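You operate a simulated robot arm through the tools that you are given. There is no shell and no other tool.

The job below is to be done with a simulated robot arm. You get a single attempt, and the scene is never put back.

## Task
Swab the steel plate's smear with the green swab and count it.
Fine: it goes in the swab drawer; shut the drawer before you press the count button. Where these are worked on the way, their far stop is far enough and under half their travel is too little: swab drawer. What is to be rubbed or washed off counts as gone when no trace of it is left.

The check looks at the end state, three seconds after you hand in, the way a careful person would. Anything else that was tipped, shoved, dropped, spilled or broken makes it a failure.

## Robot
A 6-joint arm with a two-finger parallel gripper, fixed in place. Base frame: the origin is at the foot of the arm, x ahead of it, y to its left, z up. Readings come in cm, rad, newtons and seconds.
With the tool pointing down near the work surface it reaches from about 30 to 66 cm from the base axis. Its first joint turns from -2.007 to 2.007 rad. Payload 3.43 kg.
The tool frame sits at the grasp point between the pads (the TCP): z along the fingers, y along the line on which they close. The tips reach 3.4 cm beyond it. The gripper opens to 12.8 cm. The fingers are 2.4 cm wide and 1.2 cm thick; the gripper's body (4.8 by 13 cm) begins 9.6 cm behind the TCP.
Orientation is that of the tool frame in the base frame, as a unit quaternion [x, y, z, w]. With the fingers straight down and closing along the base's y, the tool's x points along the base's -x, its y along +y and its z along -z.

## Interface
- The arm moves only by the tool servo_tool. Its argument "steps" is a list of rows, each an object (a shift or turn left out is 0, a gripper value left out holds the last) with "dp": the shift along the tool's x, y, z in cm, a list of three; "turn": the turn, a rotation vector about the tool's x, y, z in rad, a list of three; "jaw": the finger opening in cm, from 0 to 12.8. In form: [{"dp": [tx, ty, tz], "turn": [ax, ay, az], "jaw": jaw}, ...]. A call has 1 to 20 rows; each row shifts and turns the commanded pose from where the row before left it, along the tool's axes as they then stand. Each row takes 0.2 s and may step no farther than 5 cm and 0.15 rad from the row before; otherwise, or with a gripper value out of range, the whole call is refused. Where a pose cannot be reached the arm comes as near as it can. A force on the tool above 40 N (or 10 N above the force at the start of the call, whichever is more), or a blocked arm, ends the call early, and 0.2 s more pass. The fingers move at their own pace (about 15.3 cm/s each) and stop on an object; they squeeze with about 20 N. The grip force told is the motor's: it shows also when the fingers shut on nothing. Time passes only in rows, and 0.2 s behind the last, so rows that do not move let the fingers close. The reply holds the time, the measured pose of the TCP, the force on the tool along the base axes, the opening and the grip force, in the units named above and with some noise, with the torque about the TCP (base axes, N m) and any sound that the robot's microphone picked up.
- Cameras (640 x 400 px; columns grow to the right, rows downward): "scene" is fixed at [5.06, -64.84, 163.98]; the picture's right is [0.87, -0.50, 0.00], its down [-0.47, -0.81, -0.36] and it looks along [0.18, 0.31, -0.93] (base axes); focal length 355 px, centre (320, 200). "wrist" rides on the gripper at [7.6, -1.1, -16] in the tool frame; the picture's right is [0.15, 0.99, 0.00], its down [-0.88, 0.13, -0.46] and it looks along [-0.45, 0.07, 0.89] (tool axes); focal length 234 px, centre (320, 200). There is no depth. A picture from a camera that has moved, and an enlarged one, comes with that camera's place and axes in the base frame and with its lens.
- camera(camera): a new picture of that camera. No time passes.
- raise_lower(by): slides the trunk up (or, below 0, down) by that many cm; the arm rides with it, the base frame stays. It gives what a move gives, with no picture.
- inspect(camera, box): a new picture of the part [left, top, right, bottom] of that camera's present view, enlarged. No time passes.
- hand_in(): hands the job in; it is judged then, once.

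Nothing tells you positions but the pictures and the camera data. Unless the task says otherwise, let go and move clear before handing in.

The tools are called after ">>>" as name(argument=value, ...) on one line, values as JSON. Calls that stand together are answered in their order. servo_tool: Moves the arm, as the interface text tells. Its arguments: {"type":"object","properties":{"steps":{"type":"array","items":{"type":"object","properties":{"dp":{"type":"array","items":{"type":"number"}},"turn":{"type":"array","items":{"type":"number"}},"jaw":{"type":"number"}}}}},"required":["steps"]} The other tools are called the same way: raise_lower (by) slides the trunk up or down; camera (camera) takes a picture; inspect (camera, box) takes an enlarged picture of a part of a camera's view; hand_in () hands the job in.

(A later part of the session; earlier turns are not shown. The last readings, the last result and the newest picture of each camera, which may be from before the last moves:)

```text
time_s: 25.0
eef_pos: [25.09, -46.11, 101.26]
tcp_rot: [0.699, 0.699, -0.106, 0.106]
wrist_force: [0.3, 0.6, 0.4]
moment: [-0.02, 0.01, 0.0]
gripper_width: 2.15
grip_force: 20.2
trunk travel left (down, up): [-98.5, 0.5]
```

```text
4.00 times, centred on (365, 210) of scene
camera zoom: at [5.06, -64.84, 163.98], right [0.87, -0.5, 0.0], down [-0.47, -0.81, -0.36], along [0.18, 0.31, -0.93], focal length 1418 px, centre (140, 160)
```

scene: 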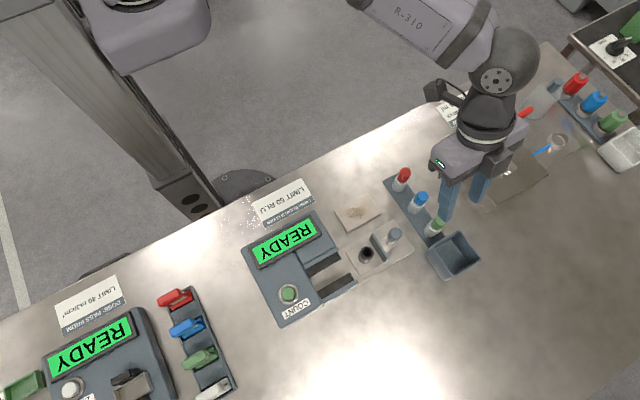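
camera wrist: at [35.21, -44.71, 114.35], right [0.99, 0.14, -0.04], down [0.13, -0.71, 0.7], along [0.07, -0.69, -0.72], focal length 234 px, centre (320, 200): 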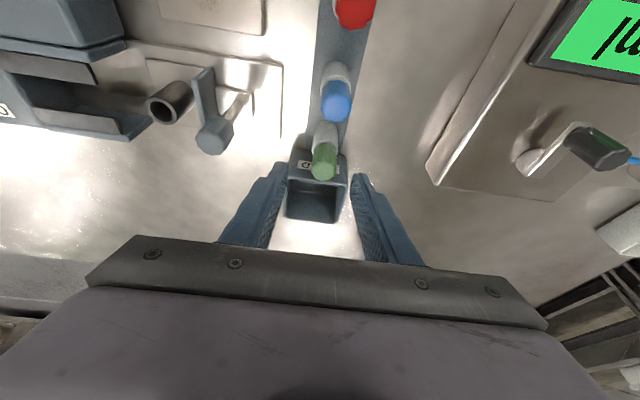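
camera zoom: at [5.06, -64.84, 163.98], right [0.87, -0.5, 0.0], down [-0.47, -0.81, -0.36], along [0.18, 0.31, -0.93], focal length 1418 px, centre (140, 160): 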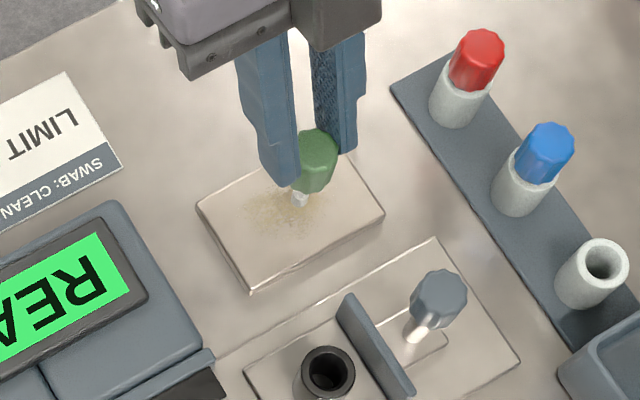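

The bud is at about z 92.3 over the plate, whose top I now put at about 88.8. I descend slowly and feel for contact.

>>> servo_tool(steps=[{"dp": [0.148, 0, 0.478]}, {"dp": [0.148, 0, 0.478]}, {"dp": [0.148, 0, 0.478]}, {"dp": [0.148, 0, 0.478]}, {"dp": [0, 0, 0]}])

>>> inspect(camera="wrist", box=[240, 60, 400, 220])

>>> inspect(camera="scene", box=[330, 180, 400, 250])

```text
time_s: 26.2
eef_pos: [25.1, -46.21, 99.17]
tcp_rot: [0.7, 0.699, -0.106, 0.106]
wrist_force: [0.8, 0.3, -0.2]
moment: [0.02, -0.01, 0.04]
gripper_width: 2.13
grip_force: 20.0
trunk travel left (down, up): [-98.5, 0.5]
```

```text
2.50 times, centred on (320, 140) of wrist
camera zoom: at [23.88, -34.18, 112.12], right [0.99, 0.14, -0.04], down [0.13, -0.71, 0.7], along [0.07, -0.69, -0.72], focal length 585 px, centre (320, 350)
```

zoom: 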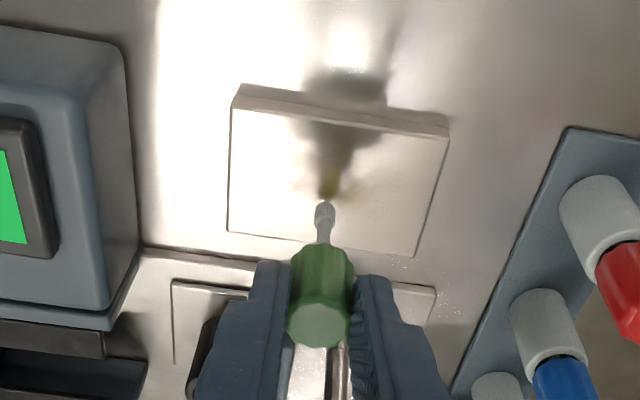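

```text
5.71 times, centred on (365, 215) of scene
camera zoom: at [5.06, -64.84, 163.98], right [0.87, -0.5, 0.0], down [-0.47, -0.81, -0.36], along [0.18, 0.31, -0.93], focal length 2026 px, centre (63, 114)
```

zoom: 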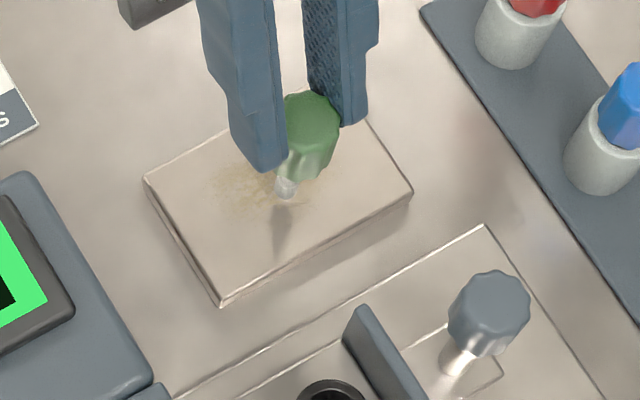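

No contact yet, so I go on down in small steps.

>>> servo_tool(steps=[{"dp": [0.089, 0, 0.287]}, {"dp": [0.089, 0, 0.287]}, {"dp": [0.089, 0, 0.287]}, {"dp": [0, 0, 0]}])

>>> inspect(camera="wrist", box=[270, 80, 370, 180])

```text
time_s: 27.2
eef_pos: [25.0, -46.23, 98.39]
tcp_rot: [0.699, 0.699, -0.107, 0.106]
wrist_force: [0.4, -0.3, 7.3]
moment: [-0.1, -0.08, 0.03]
gripper_width: 2.14
grip_force: 19.5
trunk travel left (down, up): [-98.5, 0.5]
```

```text
4.00 times, centred on (320, 130) of wrist
camera zoom: at [23.89, -34.15, 111.34], right [0.99, 0.14, -0.04], down [0.13, -0.7, 0.7], along [0.07, -0.7, -0.72], focal length 937 px, centre (320, 480)
```

zoom: 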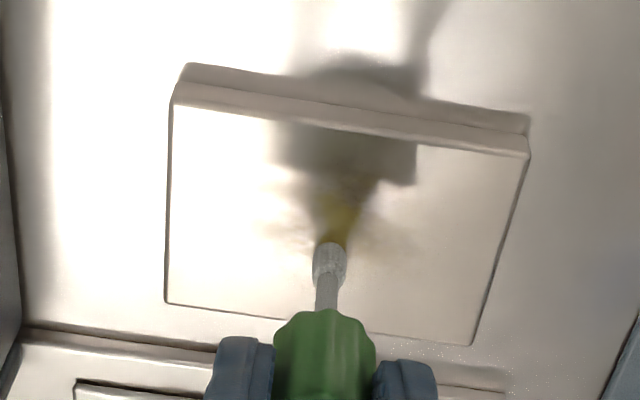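

The bud touches the plate at about 7 N, near (25.05, -46.95). I make a short test rub in x and check the effect.

>>> servo_tool(steps=[{"dp": [0, 0.5, 0]}, {"dp": [0, 0.5, 0]}, {"dp": [0, 0.5, 0]}, {"dp": [0, 0.5, 0]}, {"dp": [0, 0.5, 0]}, {"dp": [0, 0, 0]}])

>>> inspect(camera="wrist", box=[270, 80, 370, 180])

>>> inspect(camera="scene", box=[330, 185, 400, 245])

```text
time_s: 28.6
eef_pos: [27.51, -46.01, 98.39]
tcp_rot: [0.699, 0.699, -0.106, 0.105]
wrist_force: [-2.6, -0.2, 8.4]
moment: [-0.09, 0.23, -0.06]
gripper_width: 2.14
grip_force: 20.0
trunk travel left (down, up): [-98.5, 0.5]
```

```text
4.00 times, centred on (320, 130) of wrist
camera zoom: at [26.4, -34.04, 111.29], right [0.99, 0.14, -0.04], down [0.13, -0.71, 0.7], along [0.07, -0.69, -0.72], focal length 937 px, centre (320, 480)
```

zoom: 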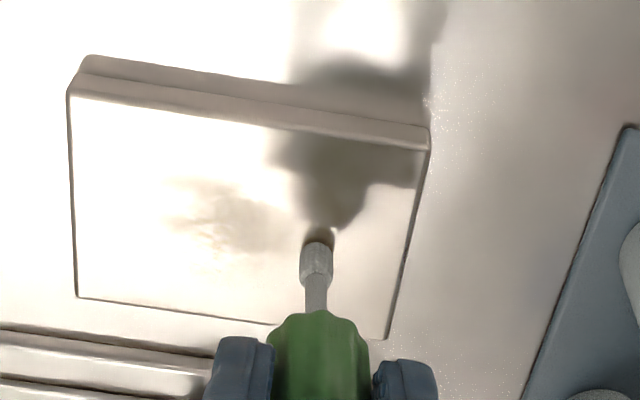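

```text
6.67 times, centred on (365, 215) of scene
camera zoom: at [5.06, -64.84, 163.98], right [0.87, -0.5, 0.0], down [-0.47, -0.81, -0.36], along [0.18, 0.31, -0.93], focal length 2364 px, centre (20, 100)
```

zoom: 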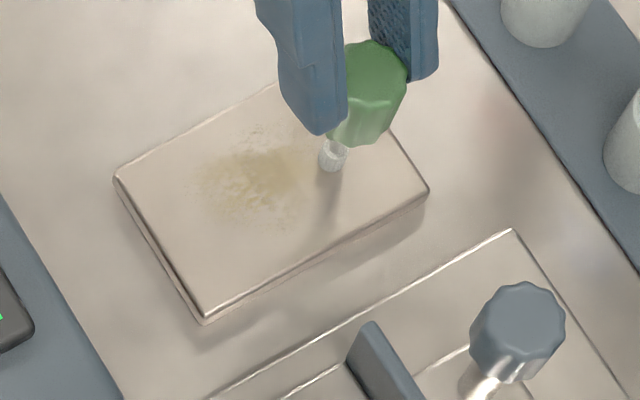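

The plate holds still and the bud glides with low drag. Now I raster over the whole smear, starting at its near (-y) edge.

>>> servo_tool(steps=[{"dp": [-0.86, 0.12, 0.266]}, {"dp": [-0.86, 0.12, 0.266]}, {"dp": [0, -0.95, 0]}, {"dp": [0, -0.95, 0]}, {"dp": [0, -0.95, 0]}, {"dp": [0, -0.95, 0]}, {"dp": [0, -0.95, 0]}, {"dp": [0, -0.95, 0]}, {"dp": [0.43, 0, -0.133]}, {"dp": [0, 0.95, 0]}, {"dp": [0, 0.95, 0]}, {"dp": [0, 0.95, 0]}, {"dp": [0, 0.95, 0]}, {"dp": [0, 0.95, 0]}, {"dp": [0, 0.95, 0]}, {"dp": [0.43, 0, -0.133]}])

>>> inspect(camera="scene", box=[330, 185, 400, 245])

```text
time_s: 32.0
eef_pos: [27.98, -46.97, 98.16]
tcp_rot: [0.698, 0.7, -0.105, 0.105]
wrist_force: [-0.8, -0.5, 2.0]
moment: [-0.08, -0.02, -0.01]
gripper_width: 2.13
grip_force: 20.0
trunk travel left (down, up): [-98.5, 0.5]
```

```text
6.67 times, centred on (365, 215) of scene
camera zoom: at [5.06, -64.84, 163.98], right [0.87, -0.5, 0.0], down [-0.47, -0.81, -0.36], along [0.18, 0.31, -0.93], focal length 2364 px, centre (20, 100)
```

zoom: 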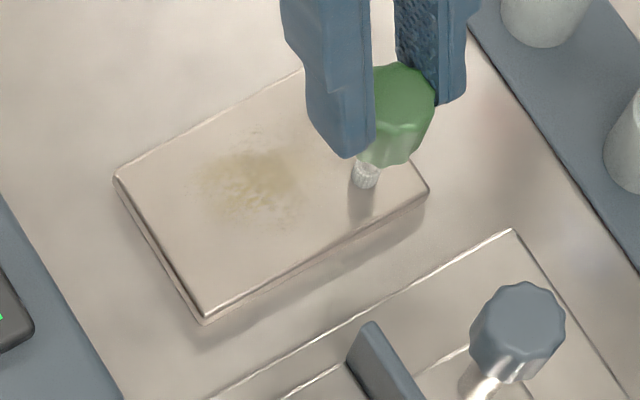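

The smear is fading but contact is light (2 N). I press slightly more and continue the raster toward +y.

>>> servo_tool(steps=[{"dp": [0.05, 0, 0.15]}, {"dp": [0, -0.95, 0]}, {"dp": [0, -0.95, 0]}, {"dp": [0, -0.95, 0]}, {"dp": [0, -0.95, 0]}, {"dp": [0, -0.95, 0]}, {"dp": [0, -0.95, 0]}, {"dp": [0.43, 0, -0.133]}, {"dp": [0, 0.95, 0]}, {"dp": [0, 0.95, 0]}, {"dp": [0, 0.95, 0]}, {"dp": [0, 0.95, 0]}, {"dp": [0, 0.95, 0]}, {"dp": [0, 0.95, 0]}, {"dp": [0.43, 0, -0.133]}, {"dp": [0, 0, 0]}])

>>> inspect(camera="scene", box=[330, 185, 400, 245])

>>> inspect(camera="wrist", box=[250, 80, 370, 200])

```text
time_s: 35.4
eef_pos: [27.81, -46.2, 98.19]
tcp_rot: [0.699, 0.699, -0.105, 0.106]
wrist_force: [-0.3, 0.7, -0.3]
moment: [-0.02, 0.04, -0.01]
gripper_width: 2.14
grip_force: 19.5
trunk travel left (down, up): [-98.5, 0.5]
```

```text
6.67 times, centred on (365, 215) of scene
camera zoom: at [5.06, -64.84, 163.98], right [0.87, -0.5, 0.0], down [-0.47, -0.81, -0.36], along [0.18, 0.31, -0.93], focal length 2364 px, centre (20, 100)
```

zoom: 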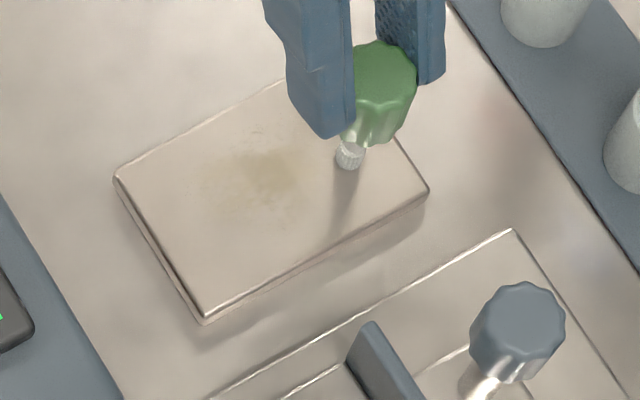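

```text
3.33 times, centred on (310, 140) of wrist
camera zoom: at [26.61, -34.21, 111.08], right [0.99, 0.14, -0.04], down [0.13, -0.71, 0.7], along [0.07, -0.69, -0.72], focal length 781 px, centre (353, 400)
```

zoom: 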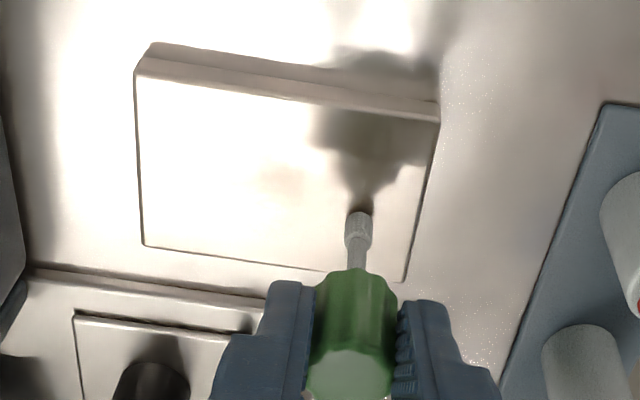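

Contact is lost, so the swab has slid slightly in the grip. I lower gently until I feel it again.

>>> servo_tool(steps=[{"dp": [0.045, 0, 0.143]}, {"dp": [0, 0, 0]}])

```text
time_s: 36.0
eef_pos: [27.8, -46.21, 97.97]
tcp_rot: [0.699, 0.699, -0.106, 0.106]
wrist_force: [0.4, 0.4, 1.6]
moment: [0.08, 0.01, 0.05]
gripper_width: 2.1
grip_force: 20.0
trunk travel left (down, up): [-98.5, 0.5]
```

>>> servo_tool(steps=[{"dp": [0.03, 0, 0.095]}, {"dp": [0, 0, 0]}])

```text
time_s: 36.6
eef_pos: [27.79, -46.25, 98.1]
tcp_rot: [0.699, 0.699, -0.105, 0.107]
wrist_force: [-1.3, 0.5, 6.7]
moment: [-0.11, 0.13, -0.04]
gripper_width: 2.16
grip_force: 20.2
trunk travel left (down, up): [-98.5, 0.5]
```

Contact is back at about 6.7 N. I continue the raster over the middle of the smear.

>>> servo_tool(steps=[{"dp": [0, -0.95, 0]}, {"dp": [0, -0.95, 0]}, {"dp": [0, -0.95, 0]}, {"dp": [0, -0.95, 0]}, {"dp": [0, -0.95, 0]}, {"dp": [0, -0.95, 0]}, {"dp": [0.43, 0, -0.133]}, {"dp": [0, 0.95, 0]}, {"dp": [0, 0.95, 0]}, {"dp": [0, 0.95, 0]}, {"dp": [0, 0.95, 0]}, {"dp": [0, 0.95, 0]}, {"dp": [0, 0.95, 0]}, {"dp": [0.43, 0, -0.133]}])

>>> inspect(camera="scene", box=[330, 185, 400, 245])

```text
time_s: 39.6
eef_pos: [27.78, -45.4, 97.87]
tcp_rot: [0.699, 0.699, -0.106, 0.107]
wrist_force: [-0.1, -2.4, 5.6]
moment: [-0.27, -0.12, 0.05]
gripper_width: 2.13
grip_force: 20.3
trunk travel left (down, up): [-98.5, 0.5]
```

```text
6.67 times, centred on (365, 215) of scene
camera zoom: at [5.06, -64.84, 163.98], right [0.87, -0.5, 0.0], down [-0.47, -0.81, -0.36], along [0.18, 0.31, -0.93], focal length 2364 px, centre (20, 100)
```

zoom: 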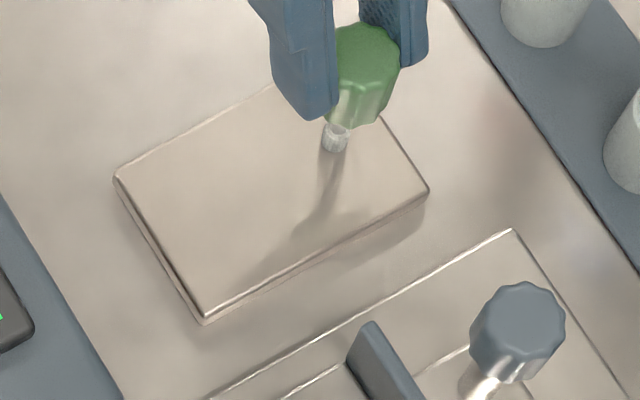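

The smear looks gone already. I will still cover the far side to leave no trace.

>>> servo_tool(steps=[{"dp": [0, -0.95, 0]}, {"dp": [0, -0.95, 0]}, {"dp": [0, -0.95, 0]}, {"dp": [0, -0.95, 0]}, {"dp": [0, -0.95, 0]}, {"dp": [0, -0.95, 0]}, {"dp": [0.43, 0, -0.133]}, {"dp": [0, 0.95, 0]}, {"dp": [0, 0.95, 0]}, {"dp": [0, 0.95, 0]}, {"dp": [0, 0.95, 0]}, {"dp": [0, 0.95, 0]}, {"dp": [0, 0.95, 0]}, {"dp": [0.43, 0, -0.133]}, {"dp": [0, -0.95, 0]}, {"dp": [0, -0.95, 0]}, {"dp": [0, -0.95, 0]}, {"dp": [0, -0.95, 0]}, {"dp": [0, -0.95, 0]}])

>>> inspect(camera="scene", box=[330, 185, 400, 245])

>>> inspect(camera="wrist", box=[270, 60, 390, 200])

```text
time_s: 43.6
eef_pos: [22.96, -44.51, 97.94]
tcp_rot: [0.699, 0.7, -0.106, 0.105]
wrist_force: [0.3, -0.5, 0.6]
moment: [-0.01, 0.0, 0.03]
gripper_width: 2.19
grip_force: 20.0
trunk travel left (down, up): [-98.5, 0.5]
```

```text
6.67 times, centred on (365, 215) of scene
camera zoom: at [5.06, -64.84, 163.98], right [0.87, -0.5, 0.0], down [-0.47, -0.81, -0.36], along [0.18, 0.31, -0.93], focal length 2364 px, centre (20, 100)
```

zoom: 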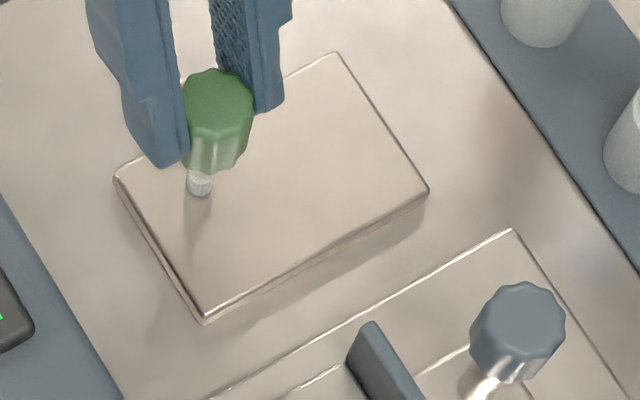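

```text
2.86 times, centred on (330, 130) of wrist
camera zoom: at [21.78, -32.44, 110.82], right [0.99, 0.14, -0.04], down [0.13, -0.71, 0.7], along [0.07, -0.69, -0.72], focal length 669 px, centre (291, 400)
```

zoom: 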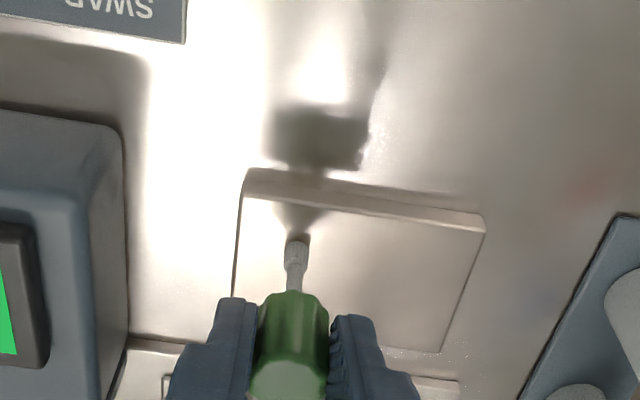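

The plate looks clean. I lift the swab straight up and away to check the plate unobstructed.

>>> servo_tool(steps=[{"dp": [-0.591, 0, -1.91]}, {"dp": [-0.591, 0, -1.91]}, {"dp": [-0.591, 0, -1.91]}, {"dp": [-0.739, 0, -2.39]}, {"dp": [0, 0, 0]}])

>>> inspect(camera="scene", box=[330, 195, 390, 240])

>>> inspect(camera="wrist", box=[250, 60, 410, 220])

```text
time_s: 44.8
eef_pos: [23.07, -44.38, 106.29]
tcp_rot: [0.699, 0.699, -0.105, 0.106]
wrist_force: [-0.2, -0.4, -0.5]
moment: [0.0, -0.02, 0.0]
gripper_width: 2.2
grip_force: 20.1
trunk travel left (down, up): [-98.5, 0.5]
```

```text
8.89 times, centred on (360, 218) of scene
camera zoom: at [5.06, -64.84, 163.98], right [0.87, -0.5, 0.0], down [-0.47, -0.81, -0.36], along [0.18, 0.31, -0.93], focal length 3152 px, centre (-36, 44)
```

zoom: 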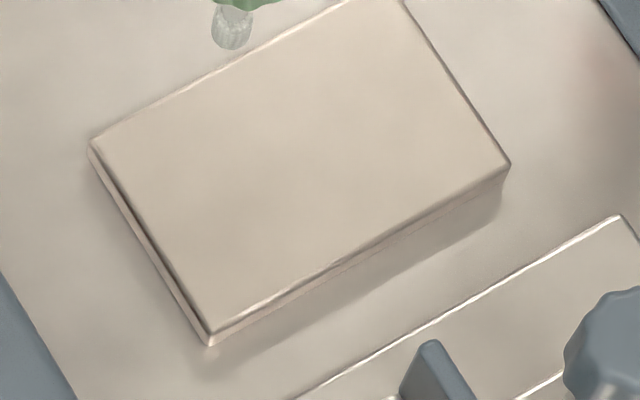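

```text
2.50 times, centred on (330, 140) of wrist
camera zoom: at [21.87, -32.38, 119.19], right [0.99, 0.14, -0.04], down [0.13, -0.71, 0.69], along [0.07, -0.69, -0.72], focal length 585 px, centre (295, 350)
```

zoom: 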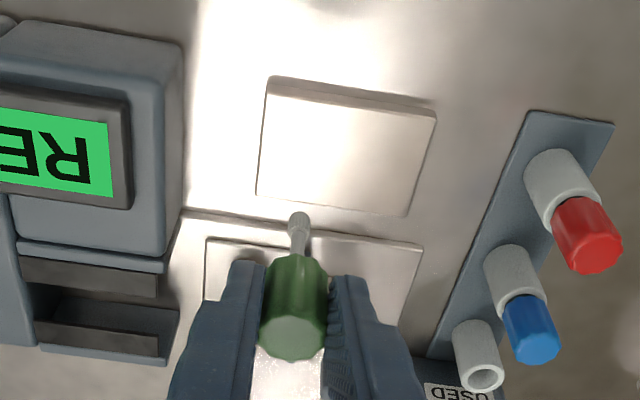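

The plate is clean and has not moved. Next I check that the swab is still vertical in the grip, and locate the socket.

>>> inspect(camera="scene", box=[330, 150, 390, 210])

>>> inspect(camera="scene", box=[345, 225, 405, 275])

>>> inspect(camera="wrist", box=[270, 120, 350, 220])

```text
6.67 times, centred on (360, 180) of scene
camera zoom: at [5.06, -64.84, 163.98], right [0.87, -0.5, 0.0], down [-0.47, -0.81, -0.36], along [0.18, 0.31, -0.93], focal length 2364 px, centre (53, 333)
```

zoom: 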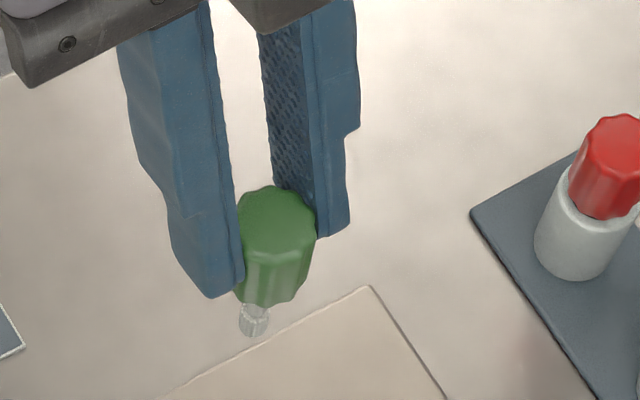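

```text
8.00 times, centred on (375, 250) of scene
camera zoom: at [5.06, -64.84, 163.98], right [0.87, -0.5, 0.0], down [-0.47, -0.81, -0.36], along [0.18, 0.31, -0.93], focal length 2837 px, centre (-120, -200)
```

zoom: 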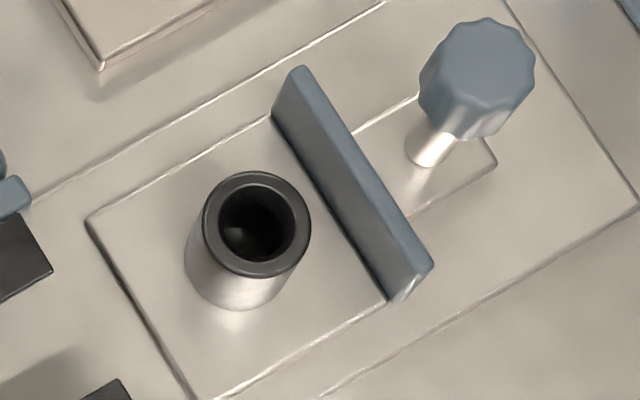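

```text
4.00 times, centred on (310, 170) of wrist
camera zoom: at [21.87, -32.38, 119.19], right [0.99, 0.14, -0.04], down [0.13, -0.71, 0.69], along [0.07, -0.69, -0.72], focal length 937 px, centre (360, 320)
```

zoom: 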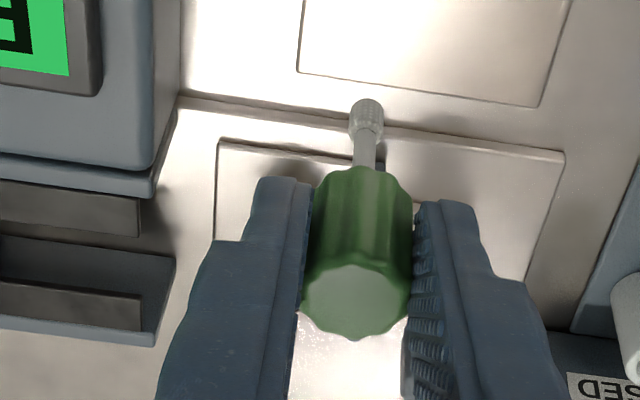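

The swab is vertical, with its bud at offset (0, -1.0, -8.45) from the grasp point. The socket rim is at about (21.05, -56.0, 93.65). I move the bud over the socket while staying high, then check.

>>> servo_tool(steps=[{"dp": [-2.53, -0.51, 0.783]}, {"dp": [-2.53, -0.51, 0.783]}, {"dp": [-2.53, -0.51, 0.783]}, {"dp": [-2.53, -0.51, 0.783]}, {"dp": [0, 0, 0]}])

>>> inspect(camera="scene", box=[330, 215, 400, 275])

>>> inspect(camera="wrist", box=[250, 80, 390, 220])

```text
time_s: 46.0
eef_pos: [20.81, -55.13, 106.4]
tcp_rot: [0.699, 0.699, -0.106, 0.106]
wrist_force: [0.7, 0.1, 0.6]
moment: [-0.02, 0.01, -0.01]
gripper_width: 2.18
grip_force: 20.2
trunk travel left (down, up): [-98.5, 0.5]
```

```text
6.67 times, centred on (365, 245) of scene
camera zoom: at [5.06, -64.84, 163.98], right [0.87, -0.5, 0.0], down [-0.47, -0.81, -0.36], along [0.18, 0.31, -0.93], focal length 2364 px, centre (20, -100)
```

zoom: 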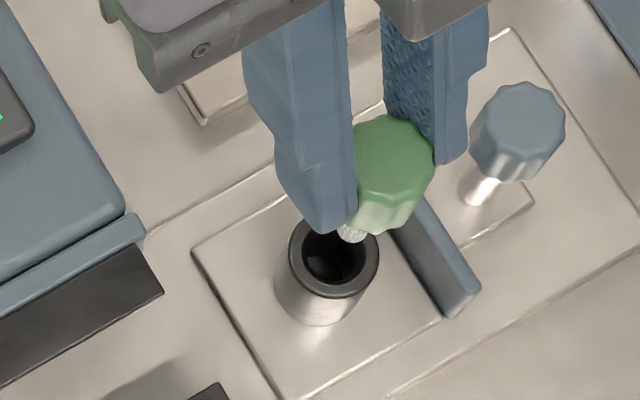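

```text
2.86 times, centred on (320, 150) of wrist
camera zoom: at [19.71, -43.05, 119.29], right [0.99, 0.14, -0.04], down [0.13, -0.71, 0.7], along [0.07, -0.69, -0.72], focal length 669 px, centre (320, 343)
```

zoom: 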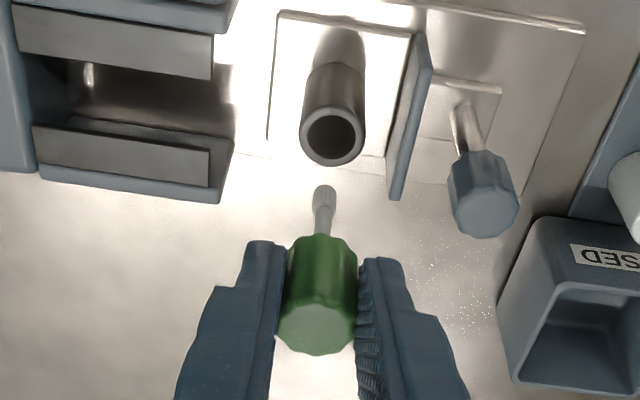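

The bud is almost directly above the socket. I shift it by about 1 mm in x and y and descend to the rim.

>>> servo_tool(steps=[{"dp": [0.1, 0.13, -0.03]}, {"dp": [0.325, 0, 1.05]}, {"dp": [0.325, 0, 1.05]}, {"dp": [0.325, 0, 1.05]}, {"dp": [0.237, 0, 0.764]}, {"dp": [0, 0, 0]}])

>>> inspect(camera="scene", box=[330, 215, 400, 275])

>>> inspect(camera="wrist", box=[270, 80, 370, 180])

```text
time_s: 47.4
eef_pos: [21.14, -54.79, 102.24]
tcp_rot: [0.699, 0.7, -0.106, 0.106]
wrist_force: [-0.3, 0.2, 0.0]
moment: [0.01, 0.04, 0.03]
gripper_width: 2.19
grip_force: 19.2
trunk travel left (down, up): [-98.5, 0.5]
```

```text
6.67 times, centred on (365, 245) of scene
camera zoom: at [5.06, -64.84, 163.98], right [0.87, -0.5, 0.0], down [-0.47, -0.81, -0.36], along [0.18, 0.31, -0.93], focal length 2364 px, centre (20, -100)
```

zoom: 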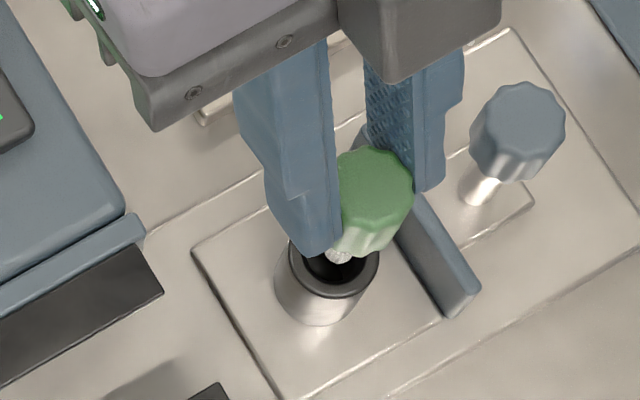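

```text
4.00 times, centred on (320, 130) of wrist
camera zoom: at [19.97, -42.86, 115.19], right [0.99, 0.14, -0.04], down [0.13, -0.71, 0.7], along [0.07, -0.69, -0.72], focal length 937 px, centre (320, 480)
```

zoom: 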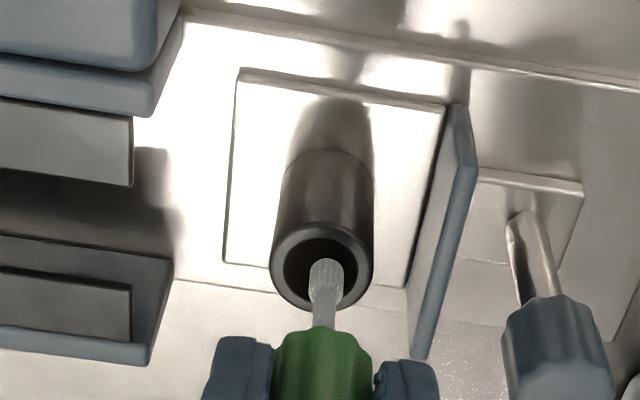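

The bud is entering the socket opening. I adjust slightly and continue down slowly.

>>> servo_tool(steps=[{"dp": [-0.11, -0.1, 0.035]}, {"dp": [0.207, 0, 0.669]}, {"dp": [0.207, 0, 0.669]}, {"dp": [0, 0, 0]}])

>>> inspect(camera="scene", box=[330, 215, 400, 275])

>>> inspect(camera="wrist", box=[270, 80, 370, 180])

```text
time_s: 48.4
eef_pos: [21.08, -54.97, 100.8]
tcp_rot: [0.7, 0.698, -0.106, 0.106]
wrist_force: [-0.8, -0.5, -0.7]
moment: [-0.02, 0.03, 0.02]
gripper_width: 2.22
grip_force: 19.9
trunk travel left (down, up): [-98.5, 0.5]
```

```text
6.67 times, centred on (365, 245) of scene
camera zoom: at [5.06, -64.84, 163.98], right [0.87, -0.5, 0.0], down [-0.47, -0.81, -0.36], along [0.18, 0.31, -0.93], focal length 2364 px, centre (20, -100)
```

zoom: 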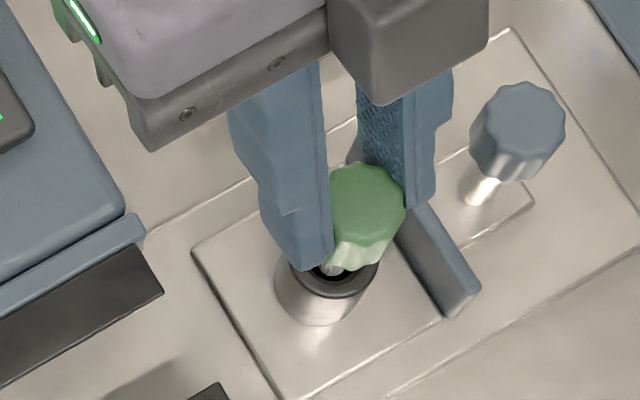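

```text
4.00 times, centred on (320, 130) of wrist
camera zoom: at [19.9, -42.92, 113.76], right [0.99, 0.14, -0.04], down [0.13, -0.71, 0.7], along [0.07, -0.69, -0.72], focal length 937 px, centre (320, 480)
```

zoom: 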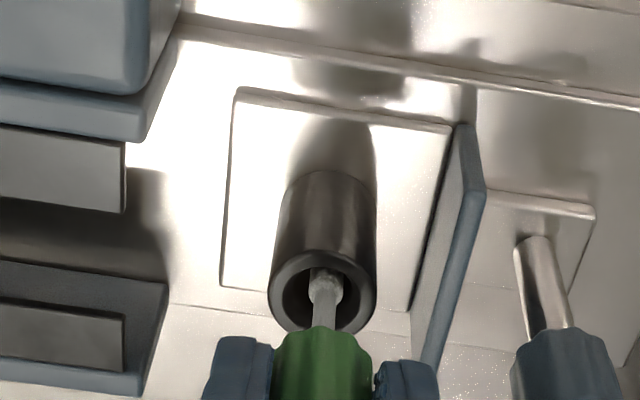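

The bud is inside the socket. I keep lowering it gently until the cap seats.

>>> servo_tool(steps=[{"dp": [0.148, 0, 0.478]}, {"dp": [0.148, 0, 0.478]}, {"dp": [0.148, 0, 0.478]}, {"dp": [0.148, 0, 0.478]}, {"dp": [0, 0, 0]}])

>>> inspect(camera="scene", box=[330, 215, 400, 275])

>>> inspect(camera="wrist", box=[270, 100, 370, 200])

```text
time_s: 49.6
eef_pos: [21.11, -55.05, 98.95]
tcp_rot: [0.699, 0.7, -0.106, 0.105]
wrist_force: [-0.1, -0.5, -0.3]
moment: [-0.01, 0.01, -0.02]
gripper_width: 2.19
grip_force: 20.0
trunk travel left (down, up): [-98.5, 0.5]
```

```text
6.67 times, centred on (365, 245) of scene
camera zoom: at [5.06, -64.84, 163.98], right [0.87, -0.5, 0.0], down [-0.47, -0.81, -0.36], along [0.18, 0.31, -0.93], focal length 2364 px, centre (20, -100)
```

zoom: 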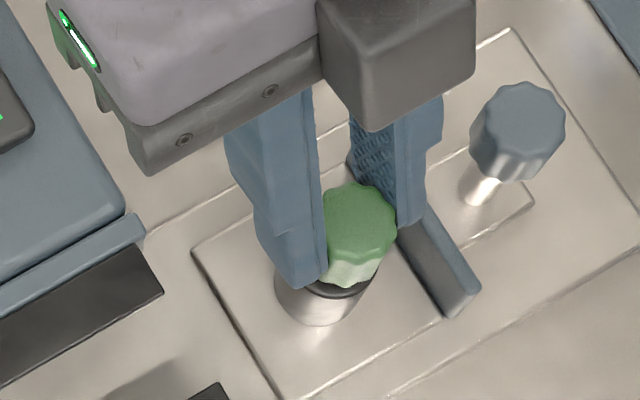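

```text
4.00 times, centred on (320, 150) of wrist
camera zoom: at [19.88, -43.03, 111.87], right [0.99, 0.14, -0.04], down [0.13, -0.71, 0.7], along [0.07, -0.69, -0.72], focal length 937 px, centre (320, 400)
```

zoom: 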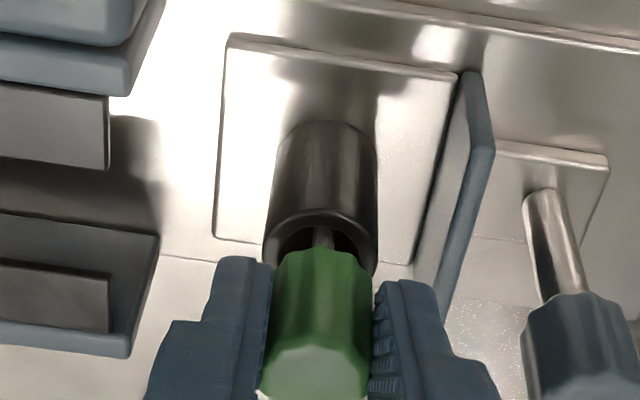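

The cap is just above the rim now, so I take small steps to seating.

>>> servo_tool(steps=[{"dp": [0.074, 0, 0.239]}, {"dp": [0.074, 0, 0.239]}, {"dp": [0, 0, 0]}])

>>> inspect(camera="wrist", box=[270, 100, 370, 200])

```text
time_s: 50.4
eef_pos: [21.02, -55.01, 98.53]
tcp_rot: [0.699, 0.7, -0.105, 0.106]
wrist_force: [-0.5, 0.5, -0.3]
moment: [0.0, 0.02, 0.01]
gripper_width: 2.19
grip_force: 20.4
trunk travel left (down, up): [-98.5, 0.5]
```

```text
4.00 times, centred on (320, 150) of wrist
camera zoom: at [19.84, -42.99, 111.35], right [0.99, 0.14, -0.04], down [0.13, -0.71, 0.7], along [0.07, -0.69, -0.72], focal length 937 px, centre (320, 400)
```

zoom: 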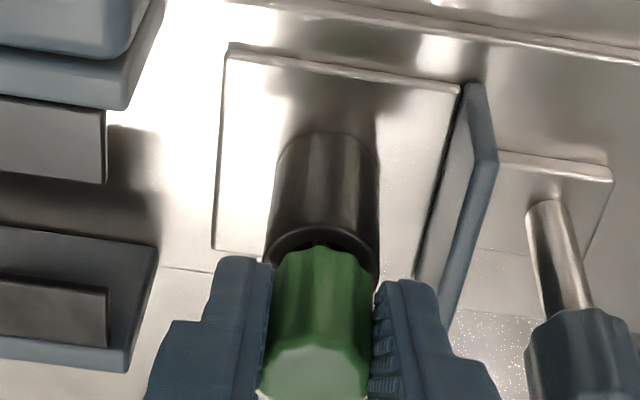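

>>> servo_tool(steps=[{"dp": [0.059, 0, 0.191]}, {"dp": [0.059, 0, 0.191]}, {"dp": [0, 0, 0]}])

>>> inspect(camera="wrist", box=[270, 100, 370, 200])

>>> inspect(camera="scene", box=[330, 215, 400, 275])

```text
time_s: 51.2
eef_pos: [21.16, -55.05, 98.33]
tcp_rot: [0.698, 0.699, -0.106, 0.108]
wrist_force: [-1.0, 1.8, 16.6]
moment: [-0.12, 0.06, -0.05]
gripper_width: 2.23
grip_force: 19.6
trunk travel left (down, up): [-98.5, 0.5]
```

```text
4.00 times, centred on (320, 150) of wrist
camera zoom: at [19.8, -42.91, 111.19], right [0.99, 0.14, -0.04], down [0.13, -0.7, 0.7], along [0.07, -0.7, -0.71], focal length 937 px, centre (320, 400)
```

zoom: 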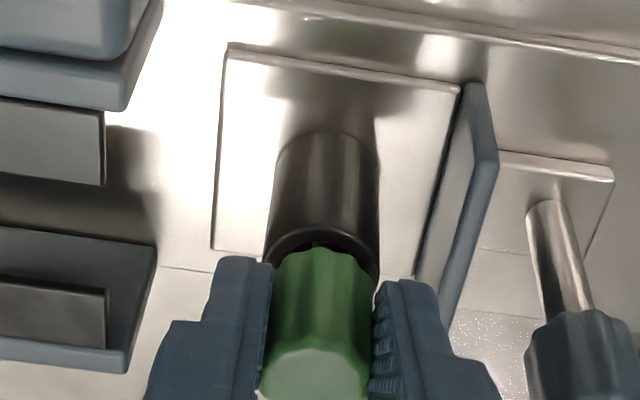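

```text
6.67 times, centred on (365, 245) of scene
camera zoom: at [5.06, -64.84, 163.98], right [0.87, -0.5, 0.0], down [-0.47, -0.81, -0.36], along [0.18, 0.31, -0.93], focal length 2364 px, centre (20, -100)
```

zoom: 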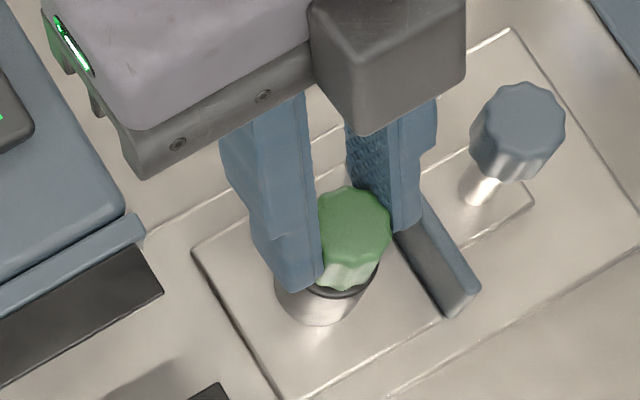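

The swab is seated: there is firm contact and the cap is at the rim. I relax the push, open the jaw slowly, and back off straight up.

>>> servo_tool(steps=[{"dp": [-0.07, 0, -0.22]}, {"dp": [0, 0, 0]}, {"jaw": 2.8}, {"jaw": 3.4}, {"jaw": 4.0}, {"dp": [0, 0, 0]}])

>>> inspect(camera="wrist", box=[270, 100, 370, 200])

>>> inspect(camera="scene", box=[330, 215, 400, 275])

```text
time_s: 52.6
eef_pos: [21.03, -54.95, 98.15]
tcp_rot: [0.699, 0.699, -0.106, 0.105]
wrist_force: [-0.7, 0.3, 0.2]
moment: [0.0, -0.05, 0.01]
gripper_width: 3.97
grip_force: 0.0
trunk travel left (down, up): [-98.5, 0.5]
```

```text
4.00 times, centred on (320, 150) of wrist
camera zoom: at [19.79, -42.92, 111.2], right [0.99, 0.14, -0.04], down [0.13, -0.71, 0.7], along [0.07, -0.69, -0.72], focal length 937 px, centre (320, 400)
```

zoom: 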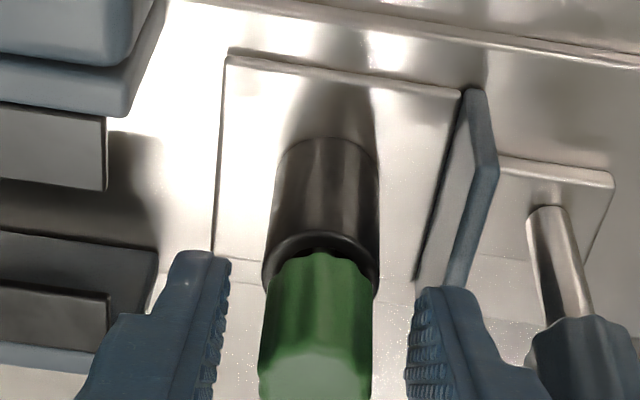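

```text
6.67 times, centred on (365, 245) of scene
camera zoom: at [5.06, -64.84, 163.98], right [0.87, -0.5, 0.0], down [-0.47, -0.81, -0.36], along [0.18, 0.31, -0.93], focal length 2364 px, centre (20, -100)
```

zoom: 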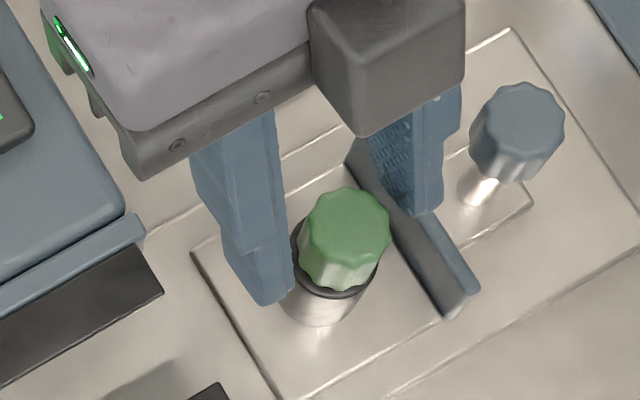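

The swab stands in the socket. I retract along the fingers, then return the gripper to vertical with closing along y for the knob.

>>> servo_tool(steps=[{"dp": [0, 0, -2]}, {"dp": [0, 0, -3]}, {"dp": [0, 0, -4]}, {"dp": [0, 0, 0]}])

>>> inspect(camera="scene", box=[330, 215, 400, 275])

>>> camera(camera="wrist")

```text
time_s: 53.6
eef_pos: [21.25, -52.35, 106.62]
tcp_rot: [0.7, 0.699, -0.106, 0.105]
wrist_force: [-0.3, -0.7, 0.0]
moment: [0.01, 0.0, 0.0]
gripper_width: 3.98
grip_force: 0.0
trunk travel left (down, up): [-98.5, 0.5]
```

```text
6.67 times, centred on (365, 245) of scene
camera zoom: at [5.06, -64.84, 163.98], right [0.87, -0.5, 0.0], down [-0.47, -0.81, -0.36], along [0.18, 0.31, -0.93], focal length 2364 px, centre (20, -100)
```

zoom: 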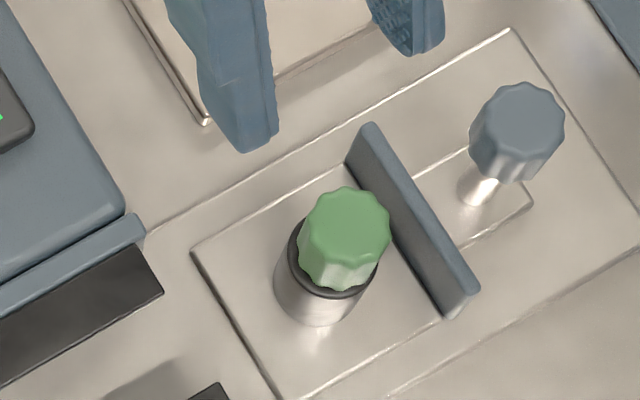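

```text
taken
camera wrist: at [19.91, -40.29, 119.61], right [0.99, 0.14, -0.04], down [0.13, -0.71, 0.69], along [0.07, -0.69, -0.72], focal length 234 px, centre (320, 200)
```

wrist: 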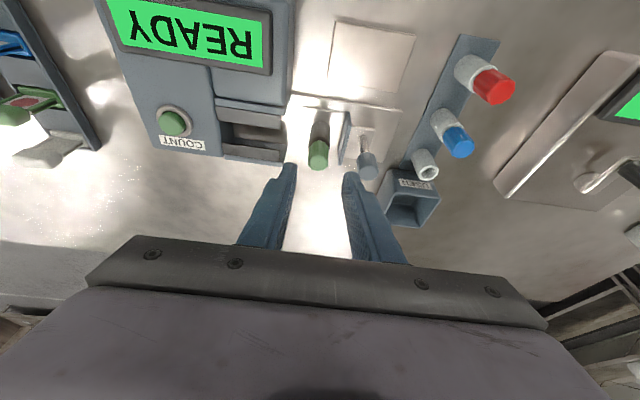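

The swab stands well in the socket. I will shut the drawer by pushing the knob in -x with closed fingers from its far side, so I go there with the jaw closed.

>>> servo_tool(steps=[{"dp": [-1.07, 3.32, 0.33], "jaw": 0}, {"dp": [-1.07, 3.32, 0.33]}, {"dp": [-1.07, 3.32, 0.33]}, {"dp": [0.674, 0, 2.18]}, {"dp": [0.674, 0, 2.18]}, {"dp": [0, 0, 0]}])

>>> inspect(camera="scene", box=[340, 190, 460, 290])

>>> camera(camera="wrist")

```text
time_s: 55.0
eef_pos: [31.12, -55.72, 102.28]
tcp_rot: [0.699, 0.699, -0.106, 0.106]
wrist_force: [-1.1, -0.4, 0.7]
moment: [-0.03, 0.0, -0.02]
gripper_width: 0.0
grip_force: 20.5
trunk travel left (down, up): [-98.5, 0.5]
```

```text
4.00 times, centred on (400, 240) of scene
camera zoom: at [5.06, -64.84, 163.98], right [0.87, -0.5, 0.0], down [-0.47, -0.81, -0.36], along [0.18, 0.31, -0.93], focal length 1418 px, centre (0, 40)
```

zoom: 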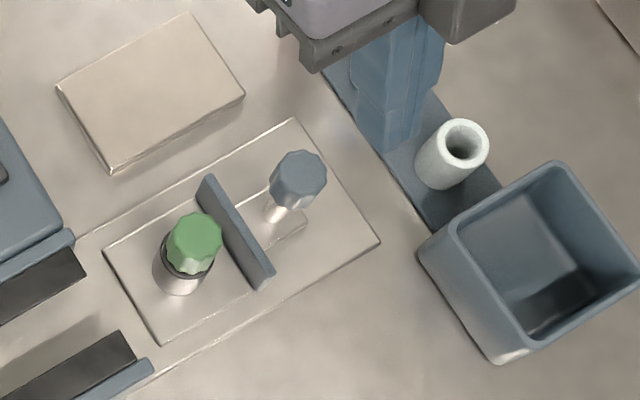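

```text
taken
camera wrist: at [29.96, -43.73, 115.11], right [0.99, 0.14, -0.04], down [0.13, -0.71, 0.7], along [0.07, -0.69, -0.72], focal length 234 px, centre (320, 200)
```

wrist: 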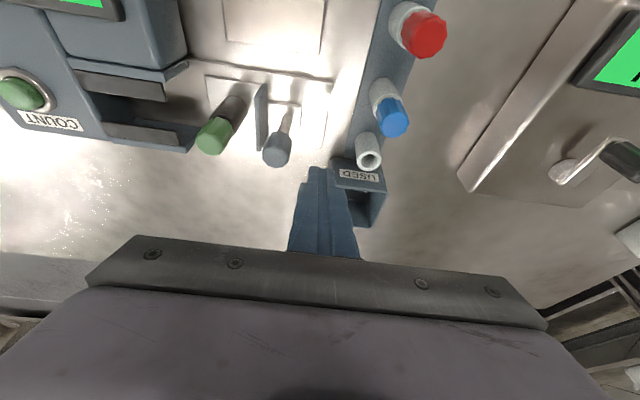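

The closed fingers are beside the knob with room to the empty tube. I lower to knob height.

>>> servo_tool(steps=[{"dp": [0.347, 0, 1.12]}, {"dp": [0.347, 0, 1.12]}, {"dp": [0.347, 0, 1.12]}, {"dp": [0.347, 0, 1.12]}, {"dp": [0, 0, 0]}])

>>> inspect(camera="scene", box=[340, 190, 460, 290])

>>> inspect(camera="wrist", box=[200, 80, 400, 240])

```text
time_s: 56.2
eef_pos: [31.07, -55.78, 97.49]
tcp_rot: [0.699, 0.699, -0.106, 0.106]
wrist_force: [-0.6, -0.1, -0.5]
moment: [0.0, 0.02, -0.03]
gripper_width: 0.0
grip_force: 20.3
trunk travel left (down, up): [-98.5, 0.5]
```

```text
4.00 times, centred on (400, 240) of scene
camera zoom: at [5.06, -64.84, 163.98], right [0.87, -0.5, 0.0], down [-0.47, -0.81, -0.36], along [0.18, 0.31, -0.93], focal length 1418 px, centre (0, 40)
```

zoom: 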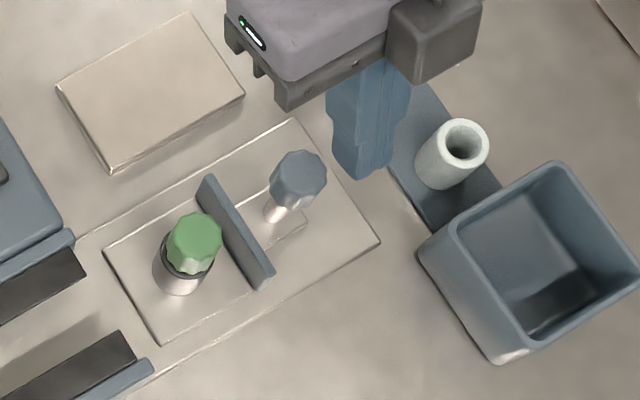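

```text
2.50 times, centred on (300, 160) of wrist
camera zoom: at [29.8, -43.71, 110.48], right [0.99, 0.14, -0.04], down [0.13, -0.71, 0.7], along [0.07, -0.69, -0.72], focal length 585 px, centre (370, 300)
```

zoom: 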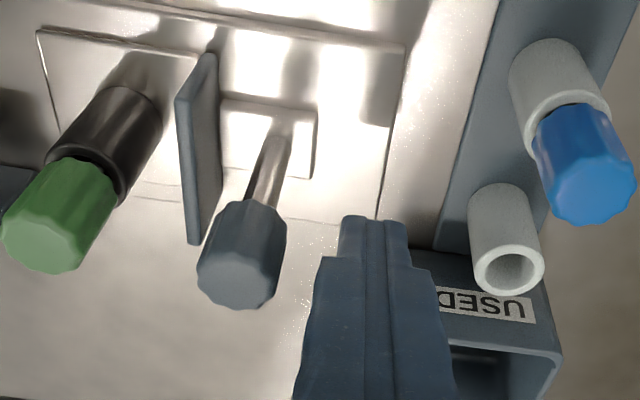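

The fingers are aligned with the knob in y. I push in -x with small steps.

>>> servo_tool(steps=[{"dp": [0, -0.6, 0]}, {"dp": [0, -0.5, 0]}, {"dp": [0, -0.5, 0]}, {"dp": [0, -0.5, 0]}, {"dp": [0, -0.5, 0]}, {"dp": [0, -0.5, 0]}, {"dp": [0, -0.5, 0]}, {"dp": [0, 0, 0]}])

>>> inspect(camera="scene", box=[310, 190, 430, 290])

>>> inspect(camera="wrist", box=[200, 80, 400, 240])

```text
time_s: 58.0
eef_pos: [27.4, -55.65, 97.46]
tcp_rot: [0.7, 0.699, -0.105, 0.105]
wrist_force: [0.5, 0.1, -0.1]
moment: [-0.01, -0.08, 0.0]
gripper_width: 0.0
grip_force: 19.7
trunk travel left (down, up): [-98.5, 0.5]
```

```text
4.00 times, centred on (370, 240) of scene
camera zoom: at [5.06, -64.84, 163.98], right [0.87, -0.5, 0.0], down [-0.47, -0.81, -0.36], along [0.18, 0.31, -0.93], focal length 1418 px, centre (120, 40)
```

zoom: 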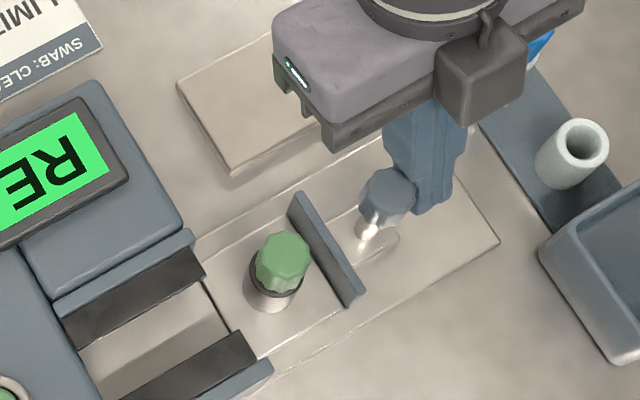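

```text
2.50 times, centred on (300, 160) of wrist
camera zoom: at [26.19, -43.69, 110.43], right [0.99, 0.14, -0.04], down [0.13, -0.71, 0.7], along [0.07, -0.69, -0.72], focal length 585 px, centre (370, 300)
```

zoom: 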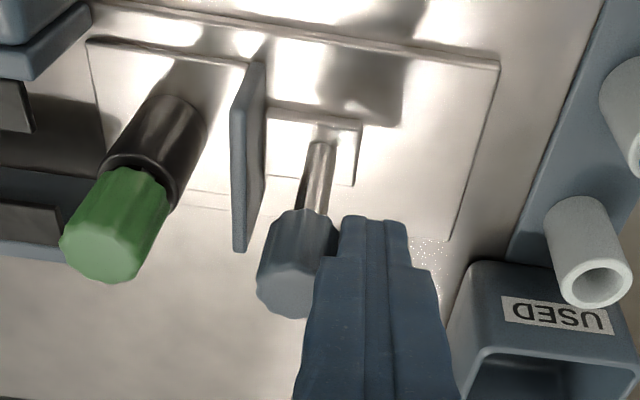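

The drawer moves in and the swab stays upright. I continue pushing.

>>> servo_tool(steps=[{"dp": [0, -0.5, 0]}, {"dp": [0, -0.5, 0]}, {"dp": [0, -0.5, 0]}, {"dp": [0, -0.5, 0]}, {"dp": [0, -0.5, 0]}, {"dp": [0, -0.5, 0]}, {"dp": [0, 0, 0]}])

>>> inspect(camera="scene", box=[310, 190, 430, 290])

>>> inspect(camera="wrist", box=[160, 60, 360, 220])

```text
time_s: 59.6
eef_pos: [24.55, -55.74, 97.56]
tcp_rot: [0.699, 0.699, -0.106, 0.105]
wrist_force: [1.0, 0.8, -0.3]
moment: [0.02, -0.02, -0.02]
gripper_width: 0.01
grip_force: 20.0
trunk travel left (down, up): [-98.5, 0.5]
```

```text
4.00 times, centred on (370, 240) of scene
camera zoom: at [5.06, -64.84, 163.98], right [0.87, -0.5, 0.0], down [-0.47, -0.81, -0.36], along [0.18, 0.31, -0.93], focal length 1418 px, centre (120, 40)
```

zoom: 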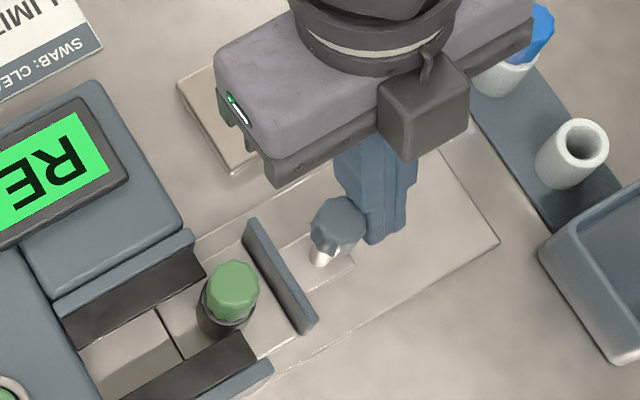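

```text
2.50 times, centred on (260, 140) of wrist
camera zoom: at [23.34, -43.79, 110.46], right [0.99, 0.14, -0.04], down [0.13, -0.71, 0.7], along [0.07, -0.69, -0.72], focal length 585 px, centre (470, 350)
```

zoom: 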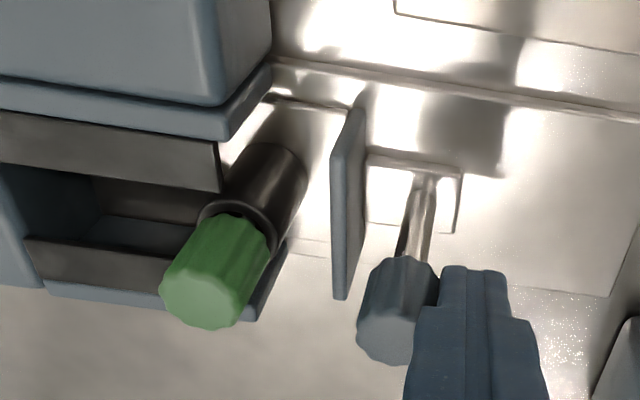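

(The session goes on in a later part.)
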